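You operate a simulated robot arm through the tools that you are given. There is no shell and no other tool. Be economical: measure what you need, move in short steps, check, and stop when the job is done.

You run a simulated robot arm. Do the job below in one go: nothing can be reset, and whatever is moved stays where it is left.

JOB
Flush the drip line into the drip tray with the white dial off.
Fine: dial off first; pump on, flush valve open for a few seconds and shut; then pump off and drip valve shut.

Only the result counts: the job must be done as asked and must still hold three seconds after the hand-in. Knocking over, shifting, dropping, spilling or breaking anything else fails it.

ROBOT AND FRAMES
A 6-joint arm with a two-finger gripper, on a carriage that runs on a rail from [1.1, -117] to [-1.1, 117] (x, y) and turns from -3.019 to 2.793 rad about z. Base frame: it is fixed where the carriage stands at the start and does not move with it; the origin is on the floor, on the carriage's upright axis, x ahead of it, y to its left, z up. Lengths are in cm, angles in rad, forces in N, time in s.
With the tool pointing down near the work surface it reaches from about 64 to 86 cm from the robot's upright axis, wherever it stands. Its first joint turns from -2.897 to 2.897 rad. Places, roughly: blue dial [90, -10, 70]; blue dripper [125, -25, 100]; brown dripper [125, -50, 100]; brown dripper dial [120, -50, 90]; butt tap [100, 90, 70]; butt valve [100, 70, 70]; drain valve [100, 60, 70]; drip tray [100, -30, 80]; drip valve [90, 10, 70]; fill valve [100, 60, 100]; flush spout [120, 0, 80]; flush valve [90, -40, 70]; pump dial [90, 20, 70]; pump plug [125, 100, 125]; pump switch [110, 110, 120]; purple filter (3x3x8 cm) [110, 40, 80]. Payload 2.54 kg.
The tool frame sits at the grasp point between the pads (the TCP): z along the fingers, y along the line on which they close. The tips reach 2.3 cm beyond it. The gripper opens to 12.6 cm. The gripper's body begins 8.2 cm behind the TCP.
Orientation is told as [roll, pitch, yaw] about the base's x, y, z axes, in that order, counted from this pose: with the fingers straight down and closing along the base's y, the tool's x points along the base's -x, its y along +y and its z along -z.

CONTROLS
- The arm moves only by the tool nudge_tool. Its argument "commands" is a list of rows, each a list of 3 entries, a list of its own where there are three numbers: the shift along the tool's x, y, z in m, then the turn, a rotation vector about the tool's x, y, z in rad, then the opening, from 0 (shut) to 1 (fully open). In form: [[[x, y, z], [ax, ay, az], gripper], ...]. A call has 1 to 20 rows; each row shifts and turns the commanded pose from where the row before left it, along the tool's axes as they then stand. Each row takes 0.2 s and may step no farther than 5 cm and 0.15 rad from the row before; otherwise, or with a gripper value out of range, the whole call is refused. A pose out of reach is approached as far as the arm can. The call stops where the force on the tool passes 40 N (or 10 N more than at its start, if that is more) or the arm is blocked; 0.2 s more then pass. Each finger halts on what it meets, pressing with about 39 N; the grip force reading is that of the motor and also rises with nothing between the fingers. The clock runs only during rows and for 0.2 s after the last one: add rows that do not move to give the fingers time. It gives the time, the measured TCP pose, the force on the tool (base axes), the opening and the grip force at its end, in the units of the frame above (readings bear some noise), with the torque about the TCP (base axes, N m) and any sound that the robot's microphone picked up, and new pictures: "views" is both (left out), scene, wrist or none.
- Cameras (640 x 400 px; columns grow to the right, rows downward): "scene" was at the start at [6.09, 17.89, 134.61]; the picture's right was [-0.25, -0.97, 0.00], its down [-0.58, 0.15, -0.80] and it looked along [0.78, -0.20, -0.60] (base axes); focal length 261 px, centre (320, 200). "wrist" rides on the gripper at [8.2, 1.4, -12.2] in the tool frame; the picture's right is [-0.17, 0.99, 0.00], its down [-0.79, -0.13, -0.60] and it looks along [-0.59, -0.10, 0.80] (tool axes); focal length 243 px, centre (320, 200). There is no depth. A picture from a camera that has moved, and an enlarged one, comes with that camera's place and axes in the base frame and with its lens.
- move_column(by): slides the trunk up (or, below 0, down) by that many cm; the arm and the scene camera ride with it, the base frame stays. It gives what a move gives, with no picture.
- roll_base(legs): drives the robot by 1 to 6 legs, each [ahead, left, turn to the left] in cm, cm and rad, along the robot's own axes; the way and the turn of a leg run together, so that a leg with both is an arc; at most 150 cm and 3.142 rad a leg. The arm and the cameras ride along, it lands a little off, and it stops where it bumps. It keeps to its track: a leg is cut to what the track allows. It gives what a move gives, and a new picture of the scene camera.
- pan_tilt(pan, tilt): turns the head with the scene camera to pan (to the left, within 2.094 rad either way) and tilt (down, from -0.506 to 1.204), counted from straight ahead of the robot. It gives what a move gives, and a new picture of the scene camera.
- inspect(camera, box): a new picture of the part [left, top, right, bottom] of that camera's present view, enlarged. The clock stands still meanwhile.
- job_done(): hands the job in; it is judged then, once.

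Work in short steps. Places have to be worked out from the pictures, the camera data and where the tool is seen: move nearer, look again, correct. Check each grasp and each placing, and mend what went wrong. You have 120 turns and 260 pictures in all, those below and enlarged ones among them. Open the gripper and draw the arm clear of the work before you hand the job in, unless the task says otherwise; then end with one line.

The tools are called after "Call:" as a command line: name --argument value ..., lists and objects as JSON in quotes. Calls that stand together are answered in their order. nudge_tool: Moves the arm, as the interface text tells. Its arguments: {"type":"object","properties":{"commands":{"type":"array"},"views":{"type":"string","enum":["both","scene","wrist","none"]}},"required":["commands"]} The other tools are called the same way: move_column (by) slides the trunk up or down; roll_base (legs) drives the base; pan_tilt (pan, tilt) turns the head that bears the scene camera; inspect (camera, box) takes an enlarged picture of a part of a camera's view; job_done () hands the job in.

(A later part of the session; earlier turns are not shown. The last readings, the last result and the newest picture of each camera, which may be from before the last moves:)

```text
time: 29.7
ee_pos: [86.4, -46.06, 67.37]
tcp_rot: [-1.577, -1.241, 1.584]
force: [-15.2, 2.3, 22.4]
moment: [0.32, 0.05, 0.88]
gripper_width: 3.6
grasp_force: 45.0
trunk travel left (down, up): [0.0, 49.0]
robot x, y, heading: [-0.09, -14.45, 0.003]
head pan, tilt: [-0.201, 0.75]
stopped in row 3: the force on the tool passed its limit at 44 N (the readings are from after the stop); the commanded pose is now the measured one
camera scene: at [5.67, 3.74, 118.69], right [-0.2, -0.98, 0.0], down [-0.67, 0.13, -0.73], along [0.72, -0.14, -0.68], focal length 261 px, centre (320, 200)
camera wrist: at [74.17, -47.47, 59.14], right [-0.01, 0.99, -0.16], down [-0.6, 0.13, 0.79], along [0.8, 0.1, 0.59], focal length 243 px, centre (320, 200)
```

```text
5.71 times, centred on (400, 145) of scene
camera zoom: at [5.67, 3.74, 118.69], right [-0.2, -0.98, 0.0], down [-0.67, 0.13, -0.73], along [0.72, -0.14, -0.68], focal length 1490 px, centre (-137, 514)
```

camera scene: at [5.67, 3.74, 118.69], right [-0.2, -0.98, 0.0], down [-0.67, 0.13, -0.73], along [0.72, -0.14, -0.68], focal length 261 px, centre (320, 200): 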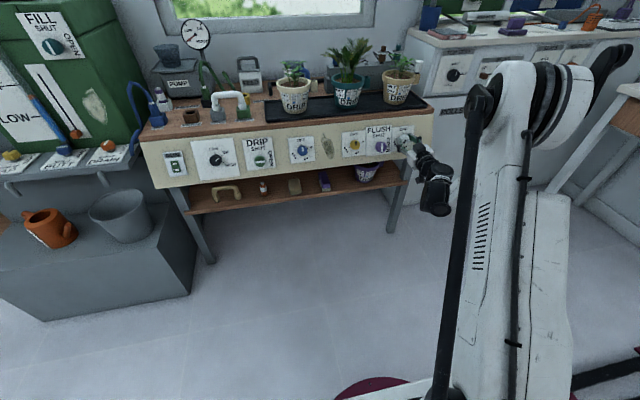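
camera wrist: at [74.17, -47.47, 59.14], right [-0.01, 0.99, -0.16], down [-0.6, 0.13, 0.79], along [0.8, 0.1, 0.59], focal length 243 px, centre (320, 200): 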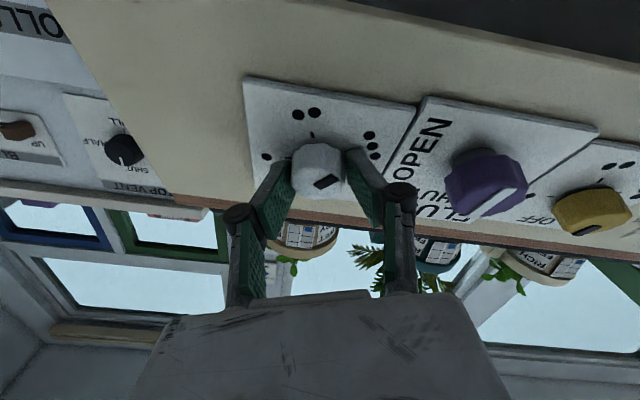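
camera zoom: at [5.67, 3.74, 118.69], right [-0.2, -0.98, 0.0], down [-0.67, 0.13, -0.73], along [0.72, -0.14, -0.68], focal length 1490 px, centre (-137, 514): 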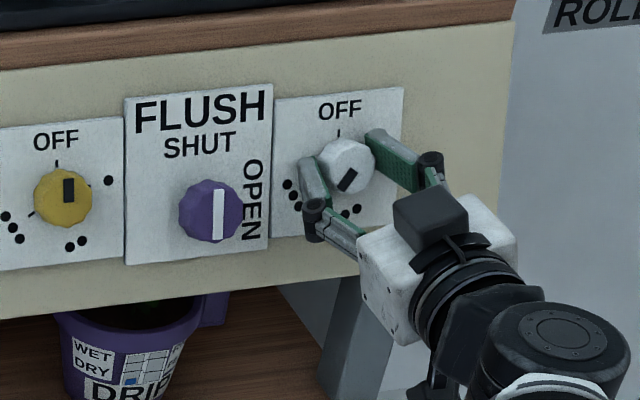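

It turned ~20° but force built up (pushing against plate and upward). I'll open, retract 2 mm, shift up 3 mm, and regrip.

Call:
nudge_tool --commands '[[[0, 0, 0], [0, 0, 0], 0.4], [[0, 0, -0.003], [0, 0, 0], 0.4], [[0, 0, 0], [0, 0, 0], 0.4]]' --views "wrist"

Call:
inspect --camera "wrist" --box '[180, 80, 480, 280]'

Call:
inspect --camera "scene" --box '[370, 120, 430, 162]'

```text
time: 30.5
ee_pos: [86.14, -46.08, 67.18]
tcp_rot: [-1.573, -1.241, 1.576]
force: [-2.5, -0.8, -0.1]
moment: [-0.01, 0.02, 0.03]
gripper_width: 5.06
grasp_force: 0.0
trunk travel left (down, up): [0.0, 49.0]
robot x, y, heading: [0.4, -14.96, 0.003]
head pan, tilt: [-0.201, 0.75]
camera wrist: at [73.99, -47.51, 58.9], right [-0.01, 0.99, -0.16], down [-0.6, 0.13, 0.79], along [0.8, 0.1, 0.59], focal length 243 px, centre (320, 200)
```

wrist: 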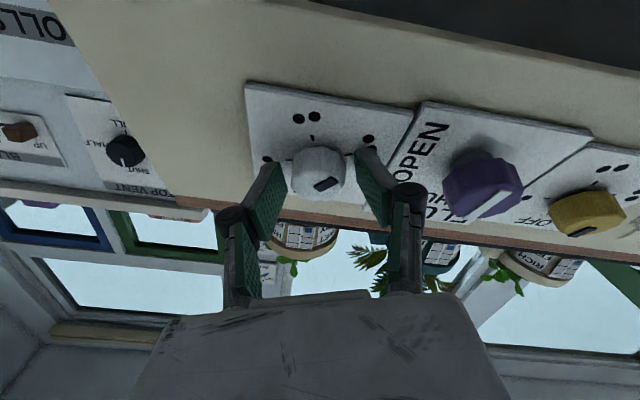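

```text
2.00 times, centred on (330, 180) of wrist
camera zoom: at [73.99, -47.51, 58.9], right [-0.01, 0.99, -0.16], down [-0.6, 0.13, 0.79], along [0.8, 0.1, 0.59], focal length 485 px, centre (300, 240)
```

zoom: 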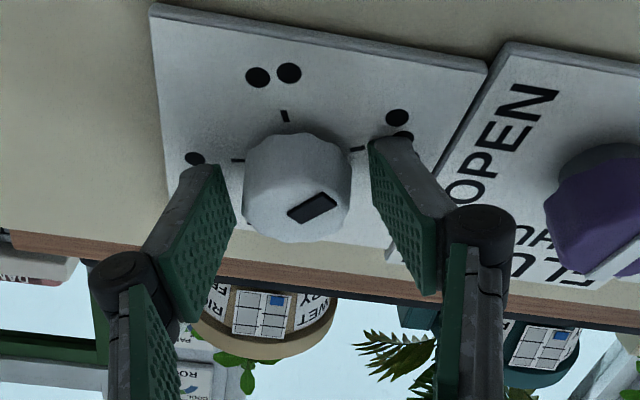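

```text
9.52 times, centred on (400, 141) of scene
camera zoom: at [5.86, 3.67, 118.67], right [-0.2, -0.98, 0.0], down [-0.67, 0.13, -0.73], along [0.72, -0.14, -0.68], focal length 2484 px, centre (-442, 762)
```

zoom: 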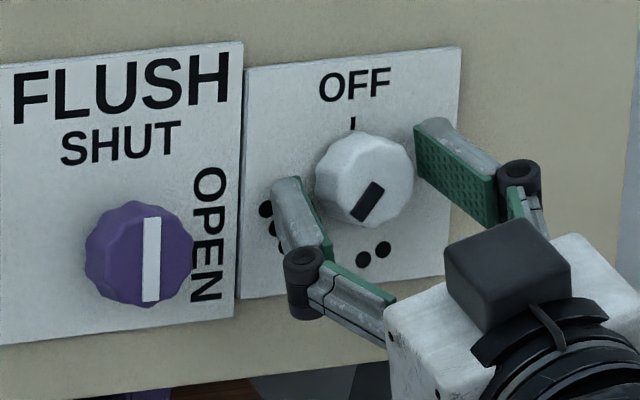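

Alignment is good laterally; the tips were rubbing the plate. Regrip 2 mm further out and turn in smaller steps.

Call:
nudge_tool --commands '[[[0, 0, -0.002], [0, 0, 0], 0.3], [[0, 0, 0], [0, 0, 0], 0.2], [[0, 0, 0], [0, 0, 0], 0.2], [[0, 0, 0], [0, 0, 0], 0.2]]' --views "none"

Call:
nudge_tool --commands '[[[0, 0, 0], [0, 0, -0.1], 0.2], [[0, 0, 0], [0, 0, -0.1], 0.2], [[0, 0, 0], [0, 0, -0.1], 0.2], [[0, 0, 0], [0, 0, -0.1], 0.2], [[0, 0, 0], [0, 0, -0.1], 0.2], [[0, 0, 0], [0, 0, -0.1], 0.2], [[0, 0, 0], [0, 0, -0.1], 0.2], [[0, 0, 0], [0, 0, -0.1], 0.2]]'

Call:
inspect --camera "scene" --box '[370, 120, 430, 162]'

```text
time: 31.5
ee_pos: [85.96, -46.17, 67.24]
tcp_rot: [-1.573, -1.243, 1.576]
force: [13.1, -10.1, 9.4]
moment: [0.02, -0.08, -0.2]
gripper_width: 3.57
grasp_force: 45.3
trunk travel left (down, up): [0.0, 49.0]
robot x, y, heading: [0.64, -14.75, -0.0]
head pan, tilt: [-0.201, 0.75]
```

```text
time: 33.3
ee_pos: [85.75, -45.97, 67.18]
tcp_rot: [-1.57, -0.441, 1.579]
force: [-31.7, 6.4, -4.0]
moment: [0.62, 0.57, 1.37]
gripper_width: 3.8
grasp_force: 45.0
trunk travel left (down, up): [0.0, 49.0]
robot x, y, heading: [0.33, -14.69, 0.004]
head pan, tilt: [-0.201, 0.75]
camera scene: at [5.76, 3.71, 118.67], right [-0.2, -0.98, 0.0], down [-0.67, 0.13, -0.73], along [0.72, -0.14, -0.68], focal length 261 px, centre (320, 200)
camera wrist: at [73.76, -52.91, 62.47], right [0.0, 0.57, -0.82], down [-0.6, 0.65, 0.46], along [0.8, 0.5, 0.34], focal length 243 px, centre (320, 200)
```

scene: 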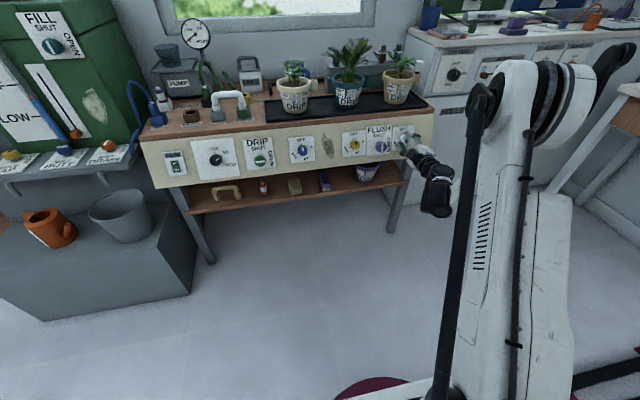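
wrist: 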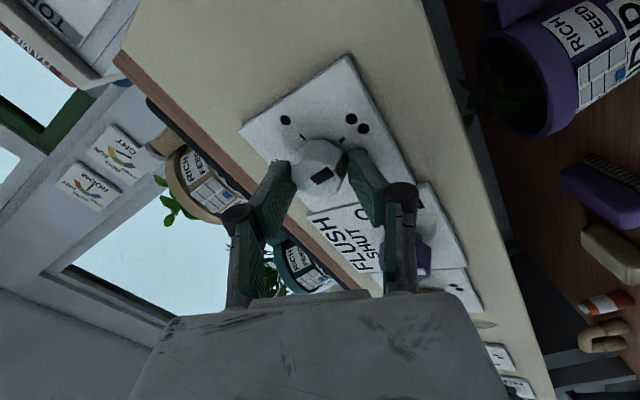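

```text
9.52 times, centred on (400, 141) of scene
camera zoom: at [5.76, 3.71, 118.67], right [-0.2, -0.98, 0.0], down [-0.67, 0.13, -0.73], along [0.72, -0.14, -0.68], focal length 2484 px, centre (-442, 762)
```

zoom: 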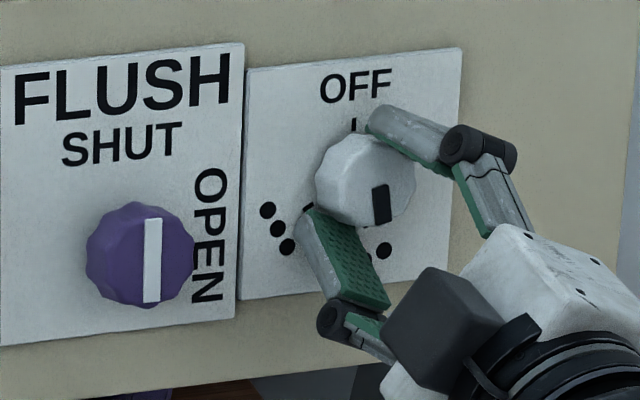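

Works: mark now near 6 o'clock. Continue turning with slight retraction.

Call:
nudge_tool --commands '[[[0, 0, -0.002], [0, 0, -0.1], 0.2], [[0, 0, 0], [0, 0, -0.1], 0.2], [[0, 0, 0], [0, 0, -0.1], 0.2], [[0, 0, 0], [0, 0, -0.1], 0.2], [[0, 0, 0], [0, 0, -0.1], 0.2], [[0, 0, 0], [0, 0, -0.1], 0.2], [[0, 0, 0], [0, 0, -0.1], 0.2], [[0, 0, 0], [0, 0, -0.1], 0.2], [[0, 0, 0], [0, 0, -0.1], 0.2], [[0, 0, 0], [0, 0, -0.1], 0.2], [[0, 0, 0], [0, 0, -0.1], 0.2], [[0, 0, 0], [0, 0, -0.1], 0.2]]'

Call:
inspect --camera "scene" --box '[370, 120, 430, 162]'

```text
time: 34.8
ee_pos: [86.05, -45.62, 67.23]
tcp_rot: [-1.463, 0.099, 1.544]
force: [-8.4, -2.6, 1.5]
moment: [0.05, 0.39, 0.28]
gripper_width: 3.65
grasp_force: 44.4
out of reach, approached as far as the arm can: row 5, 6, 7
trunk travel left (down, up): [0.0, 49.0]
robot x, y, heading: [0.06, -14.8, -0.001]
head pan, tilt: [-0.201, 0.75]
stopped in row 7: the force on the tool passed its limit at 54 N (the readings are from after the stop); the commanded pose is now the measured one
camera scene: at [5.91, 3.59, 118.68], right [-0.2, -0.98, 0.0], down [-0.67, 0.14, -0.73], along [0.72, -0.15, -0.68], focal length 261 px, centre (320, 200)
camera wrist: at [73.63, -53.49, 67.93], right [-0.1, 0.07, -0.99], down [-0.56, 0.82, 0.12], along [0.82, 0.56, -0.05], focal length 243 px, centre (320, 200)
```

scene: 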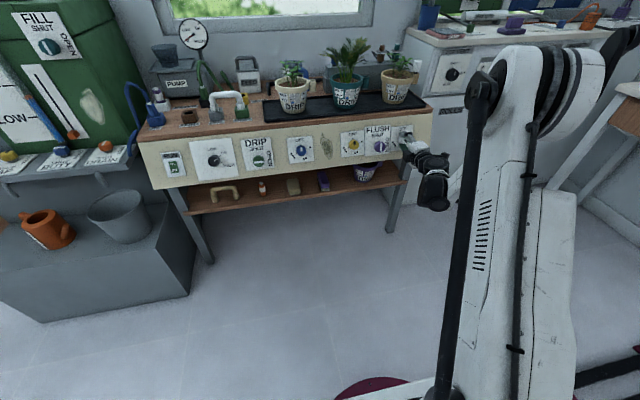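
wrist: 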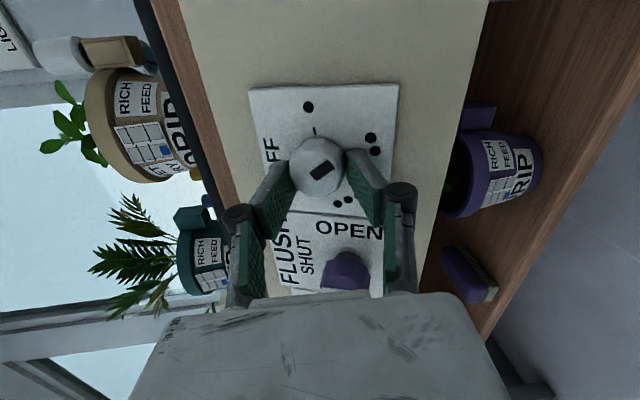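

```text
9.52 times, centred on (400, 141) of scene
camera zoom: at [5.91, 3.59, 118.68], right [-0.2, -0.98, 0.0], down [-0.67, 0.14, -0.73], along [0.72, -0.15, -0.68], focal length 2484 px, centre (-442, 762)
```

zoom: 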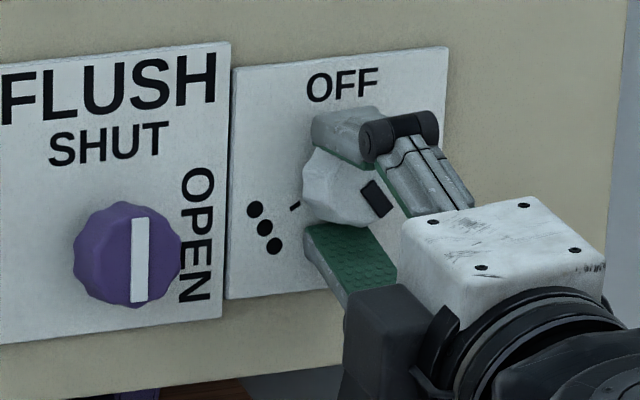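

Mark is now past 2 dots (~125°), wrist at its limit. Open, retract, correct the tilt, and wind the wrist back +2.6 rad for a regrip.

Call:
nudge_tool --commands '[[[0, 0, 0], [0, 0, 0], 0.3], [[0, 0, 0], [0, 0, 0], 0.45], [[0, 0, -0.01], [0, 0, 0], 0.45], [[0, 0, -0.03], [0, 0, 0], 0.45], [[0, 0, -0.03], [0.11, -0.0266, 0], 0.45], [[0, 0, 0], [0, 0, 0.14], 0.45], [[0, 0, 0], [0, 0, 0.14], 0.45], [[0, 0, 0], [0, 0, 0.14], 0.45], [[0, 0, 0], [0, 0, 0.14], 0.45], [[0, 0, 0], [0, 0, 0.14], 0.45], [[0, 0, 0], [0, 0, 0.14], 0.45], [[0, 0, 0], [0, 0, 0.14], 0.45], [[0, 0, 0], [0, 0, 0.14], 0.45], [[0, 0, 0], [0, 0, 0.14], 0.45], [[0, 0, 0], [0, 0, 0.14], 0.45], [[0, 0, 0], [0, 0, 0.14], 0.45], [[0, 0, 0], [0, 0, 0.14], 0.45], [[0, 0, 0], [0, 0, 0.14], 0.45]]' --views "none"

Call:
nudge_tool --commands '[[[0, 0, 0], [0, 0, 0.14], 0.45], [[0, 0, 0], [0, 0, 0.14], 0.45], [[0, 0, 0], [0, 0, 0.14], 0.45], [[0, 0, 0], [0, 0, 0.14], 0.45], [[0, 0, 0], [0, 0, 0.14], 0.45], [[0, 0, 0], [0, 0, 0], 0.45]]'

Call:
inspect --camera "scene" --box '[370, 120, 430, 162]'

```text
time: 38.6
ee_pos: [79.9, -43.88, 67.95]
tcp_rot: [1.133, -1.351, -1.168]
force: [1.3, 0.1, -0.1]
moment: [-0.02, 0.0, 0.03]
gripper_width: 5.71
grasp_force: 0.1
out of reach, approached as far as the arm can: row 5
trunk travel left (down, up): [0.0, 49.0]
robot x, y, heading: [0.11, -15.0, -0.002]
head pan, tilt: [-0.201, 0.75]
```

```text
time: 40.0
ee_pos: [79.97, -43.85, 68.02]
tcp_rot: [1.45, -0.669, -1.524]
force: [0.2, -0.6, -0.4]
moment: [0.01, -0.04, -0.02]
gripper_width: 5.69
grasp_force: 0.1
trunk travel left (down, up): [0.0, 49.0]
robot x, y, heading: [-0.06, -14.55, -0.003]
head pan, tilt: [-0.201, 0.75]
camera scene: at [5.94, 3.6, 118.67], right [-0.2, -0.98, 0.0], down [-0.67, 0.14, -0.73], along [0.72, -0.15, -0.68], focal length 261 px, centre (320, 200)
camera wrist: at [67.75, -36.28, 65.03], right [0.09, 0.48, 0.87], down [-0.58, -0.69, 0.44], along [0.81, -0.54, 0.21], focal length 243 px, centre (320, 200)
```

scene: 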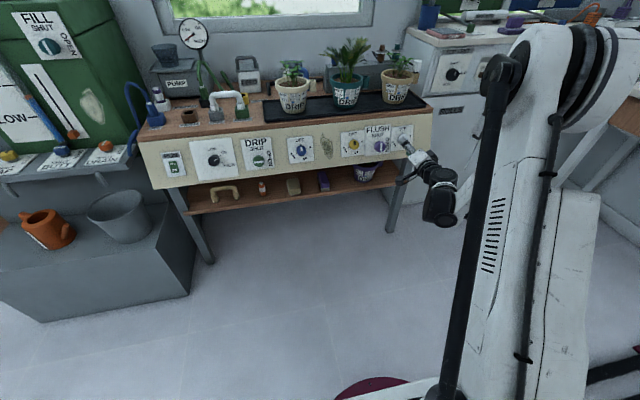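
wrist: 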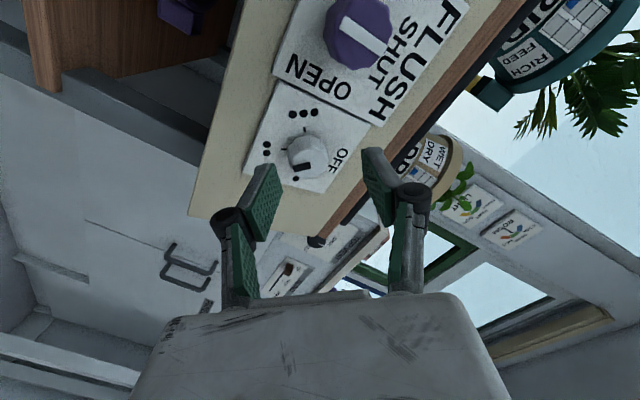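

```text
9.52 times, centred on (400, 141) of scene
camera zoom: at [5.94, 3.6, 118.67], right [-0.2, -0.98, 0.0], down [-0.67, 0.14, -0.73], along [0.72, -0.15, -0.68], focal length 2484 px, centre (-442, 762)
```

zoom: 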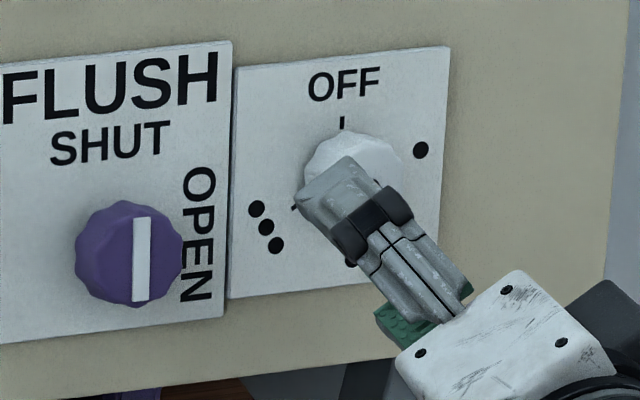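

Still slightly tilted; correct orientation and re-center in front of the knob.

Call:
nudge_tool --commands '[[[0, 0, 0], [-0.0915, -0.0368, 0], 0.45], [[-0.0127, -0.0202, 0], [0, 0, 0], 0.45], [[0, 0, 0], [0, 0, 0], 0.45], [[0, 0, 0], [0, 0, 0], 0.45]]'

Call:
inspect --camera "wrist" --box '[200, 50, 440, 210]'

```text
time: 41.0
ee_pos: [79.93, -46.18, 67.26]
tcp_rot: [1.572, -0.673, -1.571]
force: [0.6, 0.3, 0.9]
moment: [0.0, 0.04, -0.01]
gripper_width: 5.67
grasp_force: 0.1
trunk travel left (down, up): [0.0, 49.0]
robot x, y, heading: [0.21, -14.86, -0.0]
head pan, tilt: [-0.201, 0.75]
camera scene: at [5.94, 3.6, 118.67], right [-0.2, -0.98, 0.0], down [-0.67, 0.14, -0.73], along [0.72, -0.15, -0.68], focal length 261 px, centre (320, 200)
camera wrist: at [67.83, -38.95, 63.13], right [0.0, 0.48, 0.87], down [-0.6, -0.7, 0.39], along [0.8, -0.52, 0.29], focal length 243 px, centre (320, 200)
```

scene: 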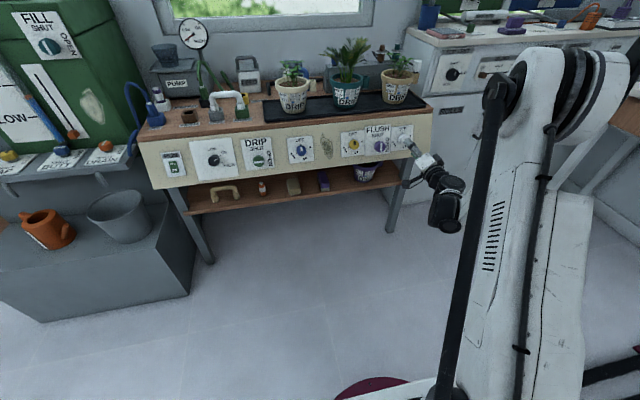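
wrist: 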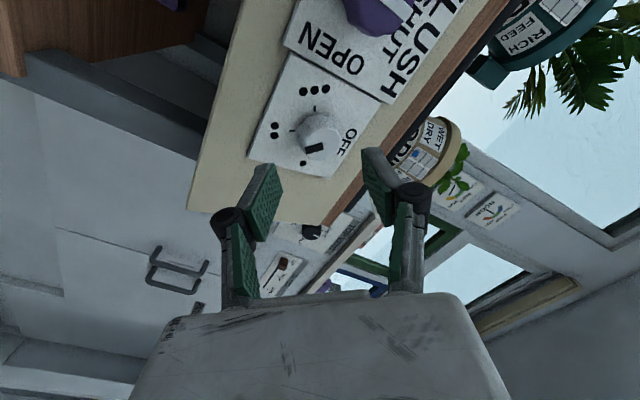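

```text
2.50 times, centred on (320, 130) of wrist
camera zoom: at [67.83, -38.95, 63.13], right [0.0, 0.48, 0.87], down [-0.6, -0.7, 0.39], along [0.8, -0.52, 0.29], focal length 606 px, centre (320, 375)
```

zoom: 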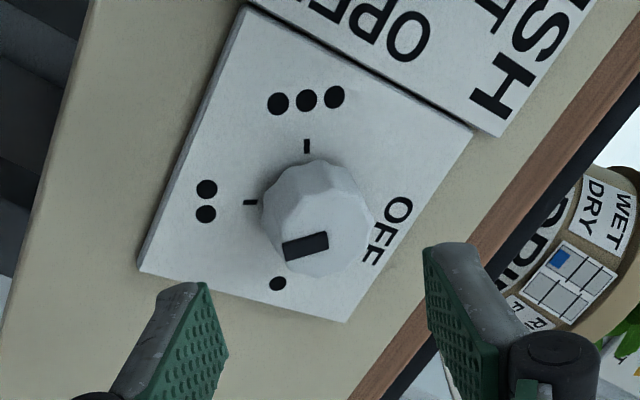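

Mark is between 1 and 2 dots. Advance 5.9 cm, grip, and turn.

Call:
nudge_tool --commands '[[[0, 0, 0.02], [0, 0, 0], 0.45], [[0, 0, 0.02], [0, 0, 0], 0.45], [[0, 0, 0.019], [0, 0, 0], 0.45], [[0, 0, 0], [0, 0, 0], 0.3], [[0, 0, 0], [0, 0, 0], 0.2], [[0, 0, 0], [0, 0, 0], 0.2], [[0, 0, 0], [0, 0, 0], 0.2]]' --views "wrist"

Call:
nudge_tool --commands '[[[0, 0, 0], [0, 0, -0.1], 0.2], [[0, 0, 0], [0, 0, -0.1], 0.2], [[0, 0, 0], [0, 0, -0.1], 0.2], [[0, 0, 0], [0, 0, -0.1], 0.2], [[0, 0, 0], [0, 0, -0.1], 0.2], [[0, 0, 0], [0, 0, -0.1], 0.2], [[0, 0, 0], [0, 0, -0.1], 0.2], [[0, 0, 0], [0, 0, -0.1], 0.2], [[0, 0, 0], [0, 0, -0.1], 0.2], [[0, 0, 0], [0, 0, -0.1], 0.2]]' --views "wrist"

Call:
inspect --camera "wrist" --box '[200, 80, 440, 240]'

```text
time: 42.6
ee_pos: [85.77, -46.27, 67.17]
tcp_rot: [1.572, -0.673, -1.574]
force: [-17.2, -5.3, -8.4]
moment: [-0.23, 0.65, -0.58]
gripper_width: 3.72
grasp_force: 45.1
trunk travel left (down, up): [0.0, 49.0]
robot x, y, heading: [-0.05, -15.16, 0.001]
head pan, tilt: [-0.201, 0.75]
camera wrist: at [73.72, -39.02, 63.08], right [0.0, 0.48, 0.87], down [-0.6, -0.7, 0.39], along [0.8, -0.52, 0.29], focal length 243 px, centre (320, 200)
```

wrist: 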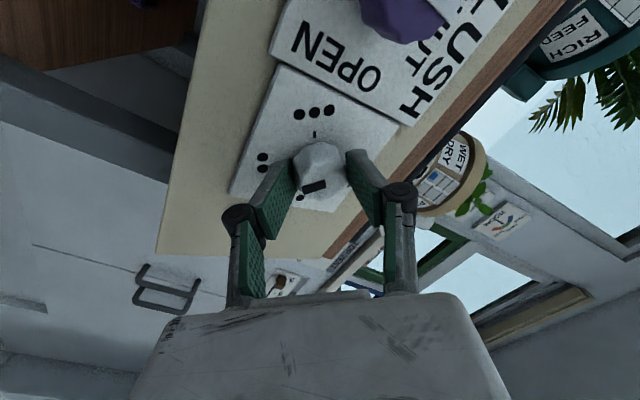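

```text
time: 44.8
ee_pos: [85.9, -46.23, 67.06]
tcp_rot: [-1.587, -1.468, 1.586]
force: [0.1, -12.4, -1.7]
moment: [0.2, -0.43, 0.21]
gripper_width: 3.57
grasp_force: 45.3
trunk travel left (down, up): [0.0, 49.0]
robot x, y, heading: [0.58, -14.73, 0.001]
head pan, tilt: [-0.201, 0.75]
camera wrist: at [73.77, -45.7, 58.74], right [0.0, 1.0, 0.06], down [-0.6, -0.05, 0.8], along [0.8, -0.04, 0.6], focal length 243 px, centre (320, 200)
```

wrist: 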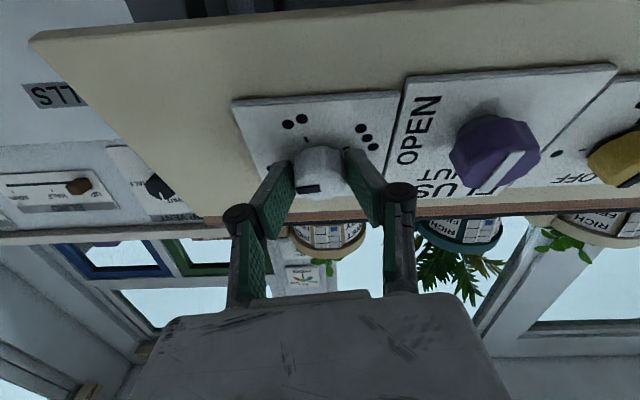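

```text
2.50 times, centred on (320, 160) of wrist
camera zoom: at [73.77, -45.7, 58.74], right [0.0, 1.0, 0.06], down [-0.6, -0.05, 0.8], along [0.8, -0.04, 0.6], focal length 606 px, centre (320, 300)
```

zoom: 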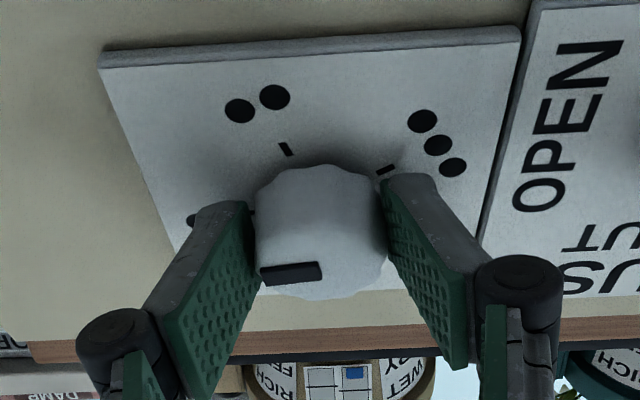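

Mark now around the 1-dot. Continue another ~1.1 rad.

Call:
nudge_tool --commands '[[[0, 0, 0], [0, 0, -0.1], 0.2], [[0, 0, 0], [0, 0, -0.1], 0.2], [[0, 0, 0], [0, 0, -0.1], 0.2], [[0, 0, 0], [0, 0, -0.1], 0.2], [[0, 0, 0], [0, 0, -0.1], 0.2], [[0, 0, 0], [0, 0, -0.1], 0.2], [[0, 0, 0], [0, 0, -0.1], 0.2], [[0, 0, 0], [0, 0, -0.1], 0.2], [[0, 0, 0], [0, 0, -0.1], 0.2], [[0, 0, 0], [0, 0, -0.1], 0.2]]' --views "wrist"

Call:
inspect --camera "wrist" --box '[200, 80, 440, 240]'

Call:
inspect --camera "scene" --box '[370, 120, 430, 162]'

```text
time: 47.0
ee_pos: [85.84, -45.98, 67.19]
tcp_rot: [-1.573, -0.467, 1.575]
force: [-11.0, -4.1, 5.8]
moment: [0.48, -0.08, 1.08]
gripper_width: 3.77
grasp_force: 45.4
trunk travel left (down, up): [0.0, 49.0]
robot x, y, heading: [0.33, -14.98, -0.004]
head pan, tilt: [-0.201, 0.75]
camera wrist: at [73.68, -52.8, 62.21], right [0.0, 0.59, -0.81], down [-0.6, 0.65, 0.47], along [0.8, 0.48, 0.36], focal length 243 px, centre (320, 200)
```

wrist: 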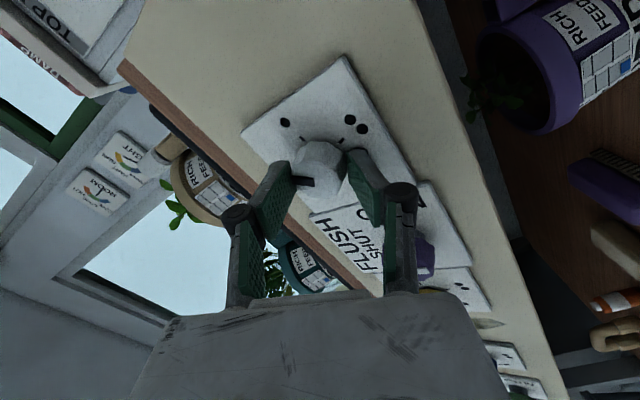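

```text
2.50 times, centred on (320, 160) of wrist
camera zoom: at [73.68, -52.8, 62.21], right [0.0, 0.59, -0.81], down [-0.6, 0.65, 0.47], along [0.8, 0.48, 0.36], focal length 606 px, centre (320, 300)
```

zoom: 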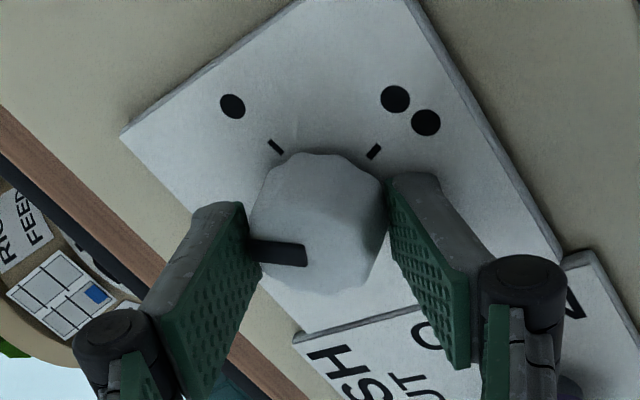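

```text
9.52 times, centred on (400, 141) of scene
camera zoom: at [5.86, 3.6, 118.68], right [-0.2, -0.98, 0.0], down [-0.67, 0.14, -0.73], along [0.72, -0.15, -0.68], focal length 2484 px, centre (-442, 762)
```

zoom: 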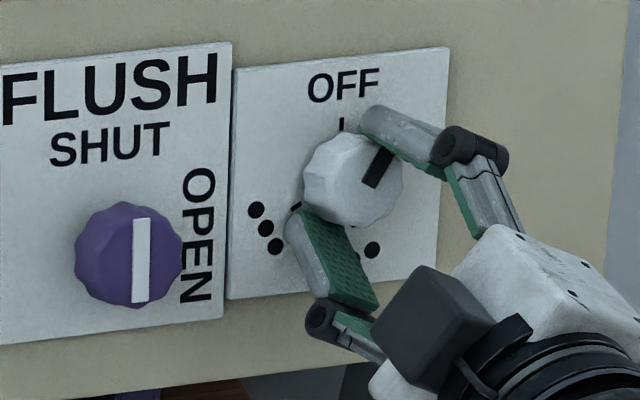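

Roughly 25–30° remain. Continue four more small steps.

Call:
nudge_tool --commands '[[[0, 0, 0], [0, 0, -0.1], 0.2], [[0, 0, 0], [0, 0, -0.1], 0.2], [[0, 0, 0], [0, 0, -0.1], 0.2], [[0, 0, 0], [0, 0, -0.1], 0.2]]' --views "none"

Call:
inspect --camera "scene" --box '[370, 120, 430, 162]'

```text
time: 48.0
ee_pos: [85.76, -46.09, 67.23]
tcp_rot: [-1.546, -0.082, 1.566]
force: [-17.7, -1.7, 1.2]
moment: [0.3, 0.26, 0.77]
gripper_width: 3.78
grasp_force: 44.9
trunk travel left (down, up): [0.0, 49.0]
robot x, y, heading: [0.37, -14.61, -0.002]
head pan, tilt: [-0.201, 0.75]
```

```text
9.52 times, centred on (400, 141) of scene
camera zoom: at [5.87, 3.59, 118.67], right [-0.2, -0.98, 0.0], down [-0.67, 0.14, -0.73], along [0.72, -0.15, -0.68], focal length 2484 px, centre (-442, 762)
```

zoom: 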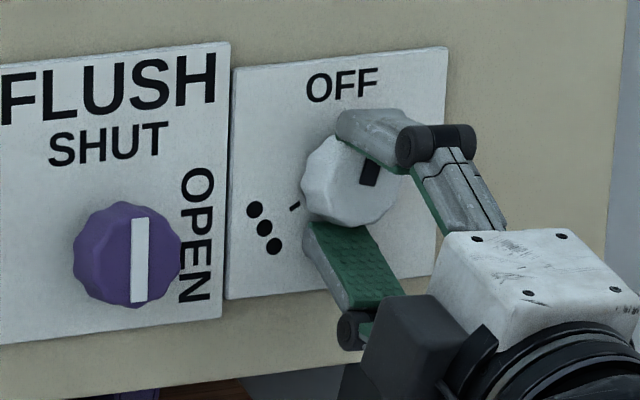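

Nearly at OFF. Release and retract to view the dial clearly.

Call:
nudge_tool --commands '[[[0, 0, 0], [0, 0, 0], 0.35], [[0, 0, 0], [0, 0, 0], 0.45], [[0, 0, -0.015], [0, 0, 0], 0.45], [[0, 0, -0.03], [0, 0, 0], 0.45], [[0, 0, -0.015], [0, 0, 0], 0.45]]' --views "wrist"

Call:
inspect --camera "scene" --box '[340, 110, 430, 170]'

Call:
inspect --camera "wrist" --box '[200, 50, 440, 210]'

```text
time: 49.2
ee_pos: [79.92, -46.09, 67.28]
tcp_rot: [-1.543, -0.085, 1.567]
force: [0.2, -0.9, 0.0]
moment: [-0.03, -0.01, 0.01]
gripper_width: 5.66
grasp_force: 0.0
trunk travel left (down, up): [0.0, 49.0]
robot x, y, heading: [0.09, -15.02, -0.0]
head pan, tilt: [-0.201, 0.75]
camera wrist: at [67.64, -54.07, 65.4], right [-0.03, 0.25, -0.97], down [-0.59, 0.78, 0.22], along [0.81, 0.58, 0.13], focal length 243 px, centre (320, 200)
```

wrist: 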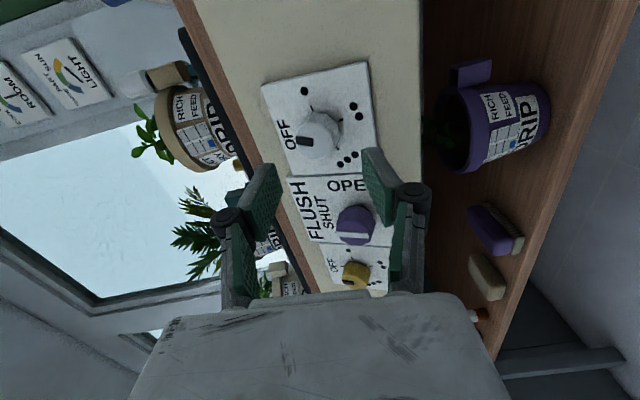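

```text
6.67 times, centred on (385, 140) of scene
camera zoom: at [5.96, 3.6, 118.67], right [-0.2, -0.98, 0.0], down [-0.67, 0.14, -0.73], along [0.72, -0.15, -0.68], focal length 1739 px, centre (-113, 600)
```

zoom: 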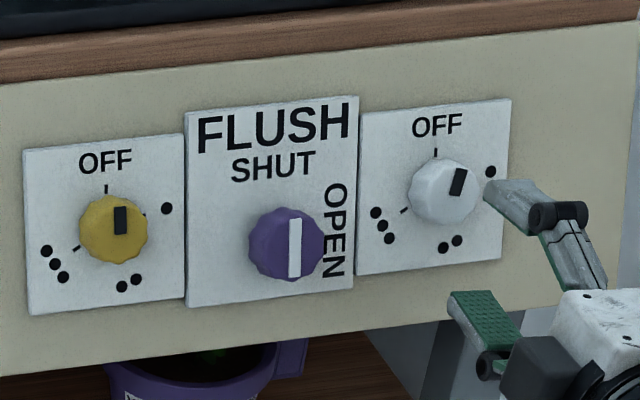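

```text
2.50 times, centred on (320, 130) of wrist
camera zoom: at [67.64, -54.07, 65.4], right [-0.03, 0.25, -0.97], down [-0.59, 0.78, 0.22], along [0.81, 0.58, 0.13], focal length 606 px, centre (320, 375)
```

zoom: 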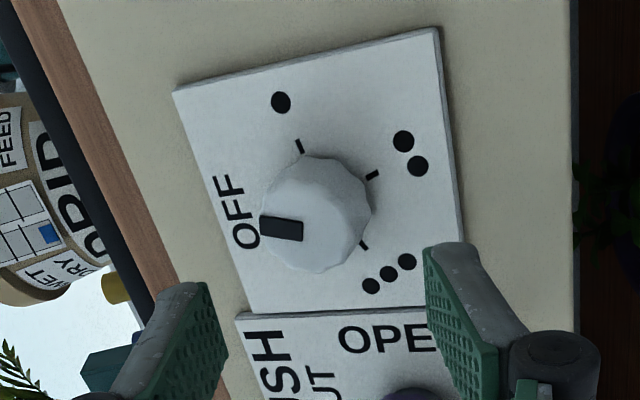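

White mark is ~15° short of OFF. Wind the wrist back 1.5 rad, regrip, and turn a bit more.

Call:
nudge_tool --commands '[[[0, 0, 0], [0.028, 0, 0], 0.45], [[0, 0, 0], [0, 0, 0.15], 0.45], [[0, 0, 0], [0, 0, 0.15], 0.45], [[0, 0, 0], [0, 0, 0.15], 0.45], [[0, 0, 0], [0, 0, 0.15], 0.45], [[0, 0, 0], [0, 0, 0.15], 0.45], [[0, 0, 0], [0, 0, 0.15], 0.45], [[0, 0, 0], [0, 0, 0.15], 0.45], [[0, 0, 0], [0, 0, 0.15], 0.45], [[0, 0, 0], [0, 0, 0.15], 0.45], [[0, 0, 0], [0, 0, 0.15], 0.45], [[0, 0, 0], [0, 0, 0], 0.45]]' --views "none"

Call:
nudge_tool --commands '[[[0, 0, 0.02], [0, 0, 0], 0.45], [[0, 0, 0.02], [0, 0, 0], 0.45], [[0, 0, 0.019], [0, 0, 0], 0.45], [[0, 0, 0], [0, 0, 0], 0.3], [[0, 0, 0], [0, 0, 0], 0.2], [[0, 0, 0], [0, 0, 0], 0.2], [[0, 0, 0], [0, 0, 0], 0.2]]' --views "none"

Call:
nudge_tool --commands '[[[0, 0, 0], [0, 0, -0.08], 0.2], [[0, 0, 0], [0, 0, -0.08], 0.2], [[0, 0, 0], [0, 0, -0.08], 0.2], [[0, 0, 0], [0, 0, -0.08], 0.2]]' --views "none"

Call:
inspect --camera "scene" --box '[340, 110, 430, 170]'

```text
time: 51.8
ee_pos: [79.82, -46.18, 67.04]
tcp_rot: [0.95, -1.538, -0.954]
force: [0.0, 0.6, 1.0]
moment: [-0.01, -0.03, 0.0]
gripper_width: 5.68
grasp_force: 0.1
out of reach, approached as far as the arm can: row 1
trunk travel left (down, up): [0.0, 49.0]
robot x, y, heading: [-0.1, -14.65, -0.007]
head pan, tilt: [-0.201, 0.75]
```

```text
time: 53.4
ee_pos: [85.77, -46.2, 67.12]
tcp_rot: [0.922, -1.538, -0.925]
force: [0.4, 0.7, 0.3]
moment: [0.06, -0.01, 0.14]
gripper_width: 3.52
grasp_force: 45.4
trunk travel left (down, up): [0.0, 49.0]
robot x, y, heading: [0.05, -14.8, -0.002]
head pan, tilt: [-0.201, 0.75]
```

```text
time: 54.4
ee_pos: [85.73, -46.24, 66.93]
tcp_rot: [-1.502, -1.275, 1.503]
force: [-4.4, -1.1, -0.9]
moment: [0.81, -0.55, 0.11]
gripper_width: 3.57
grasp_force: 44.3
trunk travel left (down, up): [0.0, 49.0]
robot x, y, heading: [0.11, -14.45, -0.001]
head pan, tilt: [-0.201, 0.75]
```

```text
6.67 times, centred on (385, 140) of scene
camera zoom: at [5.93, 3.59, 118.67], right [-0.2, -0.98, 0.0], down [-0.67, 0.14, -0.73], along [0.72, -0.15, -0.68], focal length 1739 px, centre (-113, 600)
```

zoom: 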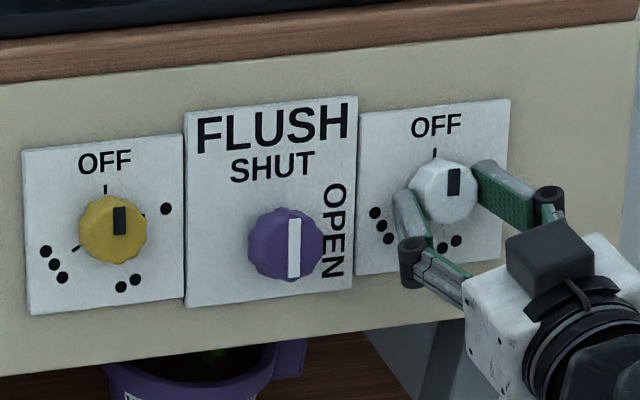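

Mark is vertical like the yellow's OFF, and torque 0.8 N m suggests the end stop. Release, retract, and back off to see.

Call:
nudge_tool --commands '[[[0, 0, 0], [0, 0, 0], 0.35], [[0, 0, 0], [0, 0, 0], 0.45], [[0, 0, -0.015], [0, 0, 0], 0.45], [[0, 0, -0.03], [0, 0, 0], 0.45], [[0, 0, -0.025], [0, 0, 0], 0.45], [[0, 0, -0.025], [0, 0, 0], 0.45]]' --views "none"

Call:
inspect --camera "scene" --box '[340, 110, 430, 170]'

Call:
inspect --camera "scene" --box '[150, 60, 330, 190]'

```text
time: 55.8
ee_pos: [76.3, -46.11, 67.23]
tcp_rot: [-1.501, -1.275, 1.502]
force: [0.0, 0.1, 0.2]
moment: [-0.03, -0.01, 0.02]
gripper_width: 5.69
grasp_force: 0.1
trunk travel left (down, up): [0.0, 49.0]
robot x, y, heading: [0.06, -14.86, 0.001]
head pan, tilt: [-0.201, 0.75]
```

```text
6.67 times, centred on (385, 140) of scene
camera zoom: at [5.97, 3.6, 118.67], right [-0.2, -0.98, 0.0], down [-0.67, 0.14, -0.73], along [0.72, -0.15, -0.68], focal length 1739 px, centre (-113, 600)
```

zoom: 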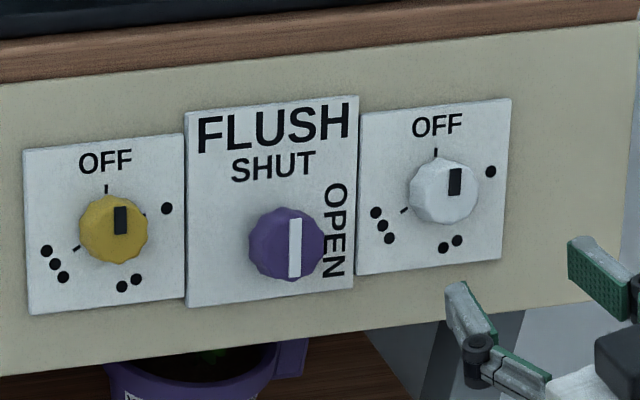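

```text
3.08 times, centred on (240, 125) of scene
camera zoom: at [5.97, 3.6, 118.67], right [-0.2, -0.98, 0.0], down [-0.67, 0.14, -0.73], along [0.72, -0.15, -0.68], focal length 803 px, centre (566, 431)
```

zoom: 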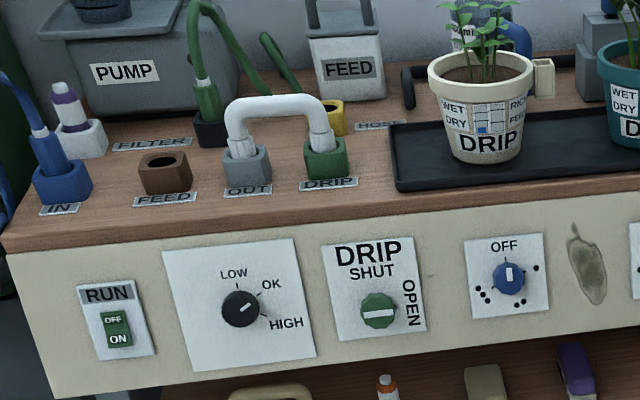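

White dial is OFF. Let me check the other dials (blue, brown, teal) before running the pump.

Call:
inspect --camera "scene" --box '[275, 125, 335, 170]'

Call:
inspect --camera "scene" --box '[360, 30, 430, 80]'

Call:
inspect --camera "scene" --box '[150, 130, 240, 190]'

```text
8.89 times, centred on (305, 148) of scene
camera zoom: at [5.97, 3.6, 118.67], right [-0.2, -0.98, 0.0], down [-0.67, 0.14, -0.73], along [0.72, -0.15, -0.68], focal length 2319 px, centre (453, 667)
```

zoom: 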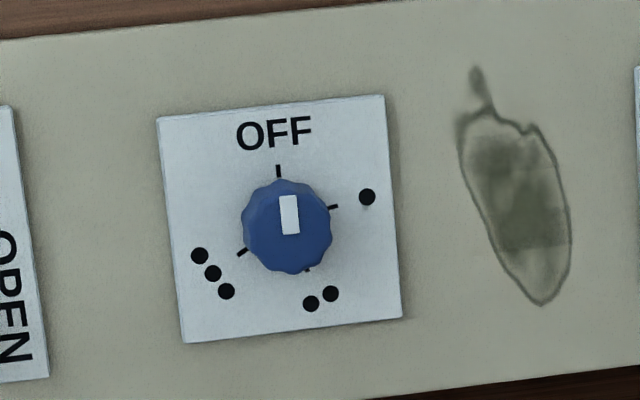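

```text
8.00 times, centred on (395, 55) of scene
camera zoom: at [5.97, 3.6, 118.67], right [-0.2, -0.98, 0.0], down [-0.67, 0.14, -0.73], along [0.72, -0.15, -0.68], focal length 2087 px, centre (-280, 1360)
```

zoom: 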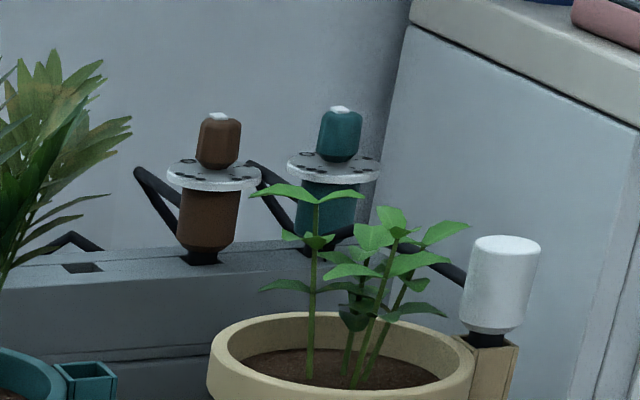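

```text
6.67 times, centred on (195, 160) of scene
camera zoom: at [5.97, 3.6, 118.67], right [-0.2, -0.98, 0.0], down [-0.67, 0.14, -0.73], along [0.72, -0.15, -0.68], focal length 1739 px, centre (1153, 467)
```

zoom: 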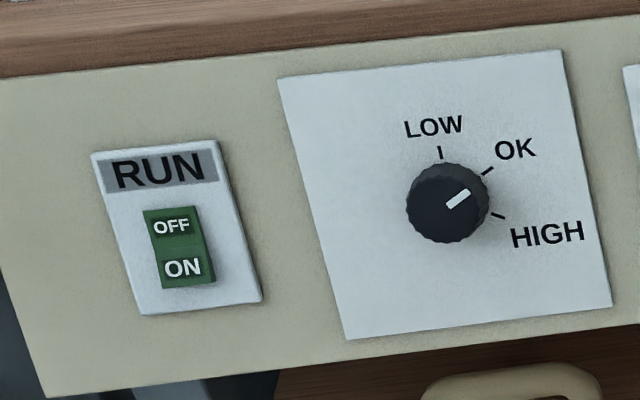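

All panel dials read off, pump dial at OK, drip open, flush shut. I'll raise the trunk briefly to check the brown/teal inline dials from above.

Call:
move_column --by 40

Call:
inspect --camera "scene" --box '[360, 140, 410, 175]'

Call:
inspect --camera "scene" --box '[190, 130, 300, 220]'

```text
time: 59.6
ee_pos: [76.43, -46.15, 107.15]
tcp_rot: [-1.503, -1.277, 1.504]
force: [-0.4, 0.5, 0.1]
moment: [-0.01, -0.01, 0.04]
gripper_width: 5.69
grasp_force: 0.2
trunk travel left (down, up): [-40.0, 9.0]
robot x, y, heading: [0.36, -15.12, 0.003]
head pan, tilt: [-0.201, 0.75]
```

```text
11.43 times, centred on (385, 158) of scene
camera zoom: at [5.95, 3.6, 158.66], right [-0.2, -0.98, 0.0], down [-0.67, 0.14, -0.73], along [0.72, -0.15, -0.68], focal length 2981 px, centre (-423, 686)
```

zoom: 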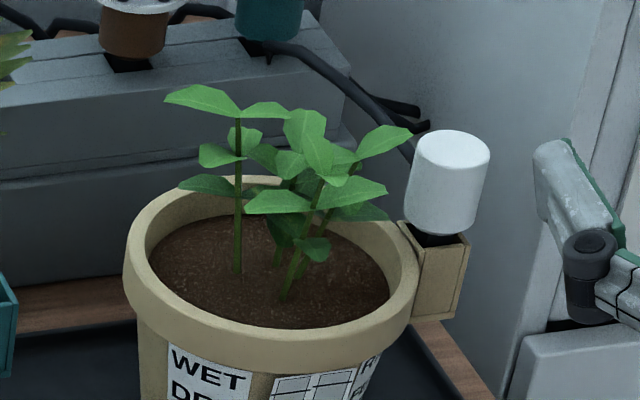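

```text
4.44 times, centred on (245, 175) of scene
camera zoom: at [5.95, 3.6, 158.66], right [-0.2, -0.98, 0.0], down [-0.67, 0.14, -0.73], along [0.72, -0.15, -0.68], focal length 1159 px, centre (653, 311)
```

zoom: 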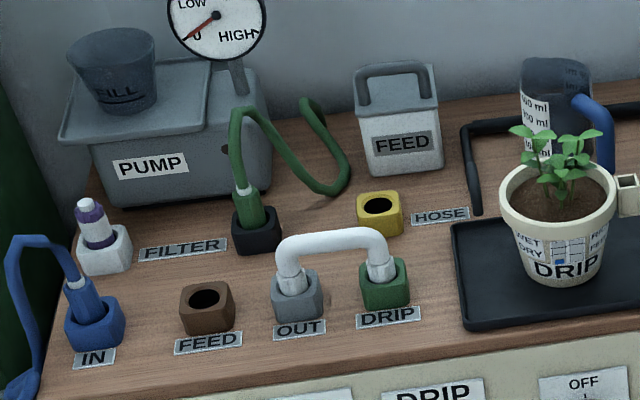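

Call:
inspect --camera "scene" --box '[360, 120, 400, 150]'

Call:
inspect --camera "scene" --box '[285, 150, 345, 195]'

```text
13.33 times, centred on (380, 135) of scene
camera zoom: at [5.95, 3.6, 158.66], right [-0.2, -0.98, 0.0], down [-0.67, 0.14, -0.73], along [0.72, -0.15, -0.68], focal length 3478 px, centre (-480, 1067)
```

zoom: 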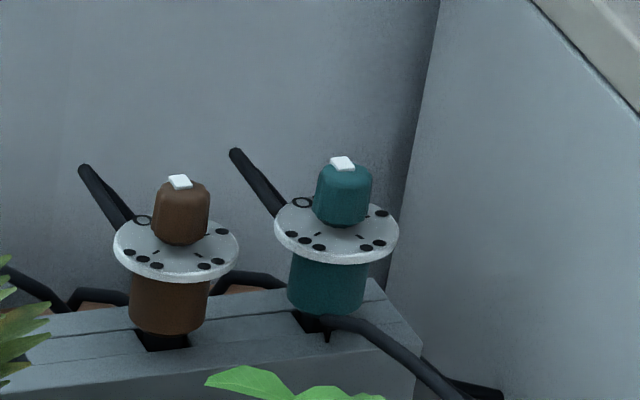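

```text
8.89 times, centred on (315, 172) of scene
camera zoom: at [5.95, 3.6, 158.66], right [-0.2, -0.98, 0.0], down [-0.67, 0.14, -0.73], along [0.72, -0.15, -0.68], focal length 2319 px, centre (364, 444)
```

zoom: 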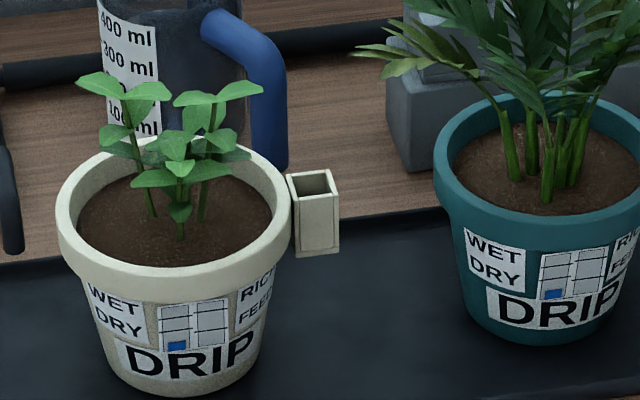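

Brown/teal dials point to the empty circle (off). Now close the gripper, straighten the roll, retract, drive left to the RUN switch (≈[88,38,65]) and lower.

Call:
nudge_tool --commands '[[[0, 0, -0.03], [0, 0, 0.148], 0.3], [[0, 0, -0.03], [0, 0, 0.148], 0.0], [[0, 0, 0], [0, 0, 0], 0.0], [[0, 0, 0], [0, 0, 0], 0.0]]' --views "none"

Call:
roll_base --legs '[[0, 84, 0]]'

Call:
move_column --by -40

Call:
pan_tilt --pan -0.5 --tilt 0.65

Call:
nudge_tool --commands '[[[0, 0, 0], [0, 0, 0], 0.0]]' --views "wrist"

```text
time: 60.6
ee_pos: [70.27, -45.99, 107.34]
tcp_rot: [0.14, -1.548, -0.143]
force: [0.5, -0.8, 0.1]
moment: [0.0, 0.0, -0.03]
gripper_width: 0.0
grasp_force: 28.2
trunk travel left (down, up): [-40.0, 9.0]
robot x, y, heading: [0.21, -14.58, -0.004]
head pan, tilt: [-0.201, 0.75]
```

```text
time: 65.2
ee_pos: [69.78, 40.46, 107.44]
tcp_rot: [0.107, -1.551, -0.101]
force: [0.9, -0.3, 0.4]
moment: [0.02, -0.01, 0.0]
gripper_width: 0.01
grasp_force: 28.3
trunk travel left (down, up): [-40.0, 9.0]
robot x, y, heading: [-0.7, 71.04, 0.012]
head pan, tilt: [-0.201, 0.75]
camera scene: at [4.98, 89.4, 158.67], right [-0.19, -0.98, 0.0], down [-0.67, 0.13, -0.73], along [0.72, -0.14, -0.68], focal length 261 px, centre (320, 200)
```

scene: 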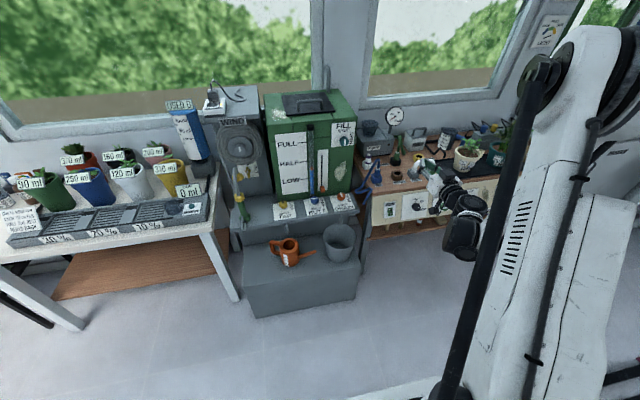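

```text
time: 69.0
ee_pos: [69.84, 40.43, 67.36]
tcp_rot: [0.109, -1.551, -0.104]
force: [-0.2, -0.4, -1.0]
moment: [-0.02, 0.02, -0.02]
gripper_width: 0.0
grasp_force: 28.7
trunk travel left (down, up): [0.0, 49.0]
robot x, y, heading: [-1.35, 70.68, 0.007]
head pan, tilt: [-0.201, 0.75]
```

```text
time: 69.8
ee_pos: [69.93, 40.45, 67.42]
tcp_rot: [0.108, -1.552, -0.102]
force: [0.0, 0.1, -0.4]
moment: [0.0, -0.05, -0.01]
gripper_width: 0.0
grasp_force: 28.2
trunk travel left (down, up): [0.0, 49.0]
robot x, y, heading: [-0.38, 70.85, 0.008]
head pan, tilt: [-0.499, 0.649]
camera scene: at [4.51, 86.9, 119.53], right [-0.47, -0.88, 0.0], down [-0.53, 0.28, -0.8], along [0.7, -0.37, -0.6], focal length 261 px, centre (320, 200)
```

scene: 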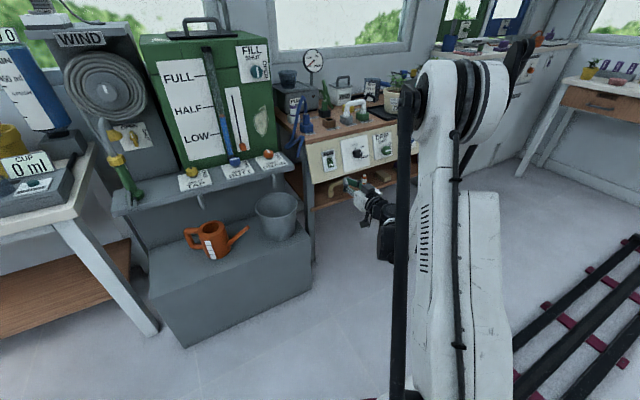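

```text
time: 70.2
ee_pos: [69.82, 40.52, 67.33]
tcp_rot: [0.108, -1.552, -0.102]
force: [-0.5, -0.3, 0.9]
moment: [0.03, -0.02, 0.0]
gripper_width: 0.0
grasp_force: 28.5
trunk travel left (down, up): [0.0, 49.0]
robot x, y, heading: [-0.36, 70.76, 0.01]
head pan, tilt: [-0.499, 0.649]
camera wrist: at [57.51, 41.77, 59.35], right [0.0, 0.99, 0.17], down [-0.58, -0.14, 0.8], along [0.81, -0.1, 0.57], focal length 243 px, centre (320, 200)
```

wrist: 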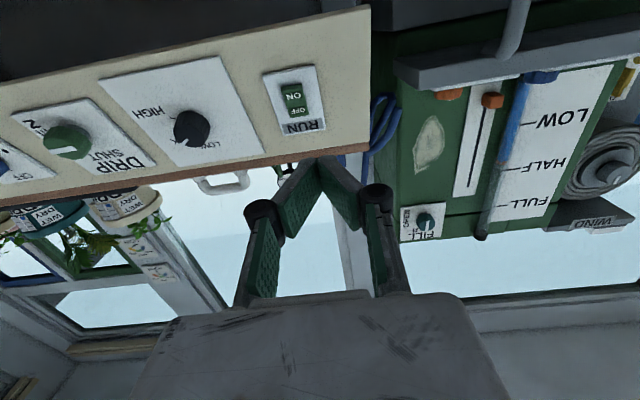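

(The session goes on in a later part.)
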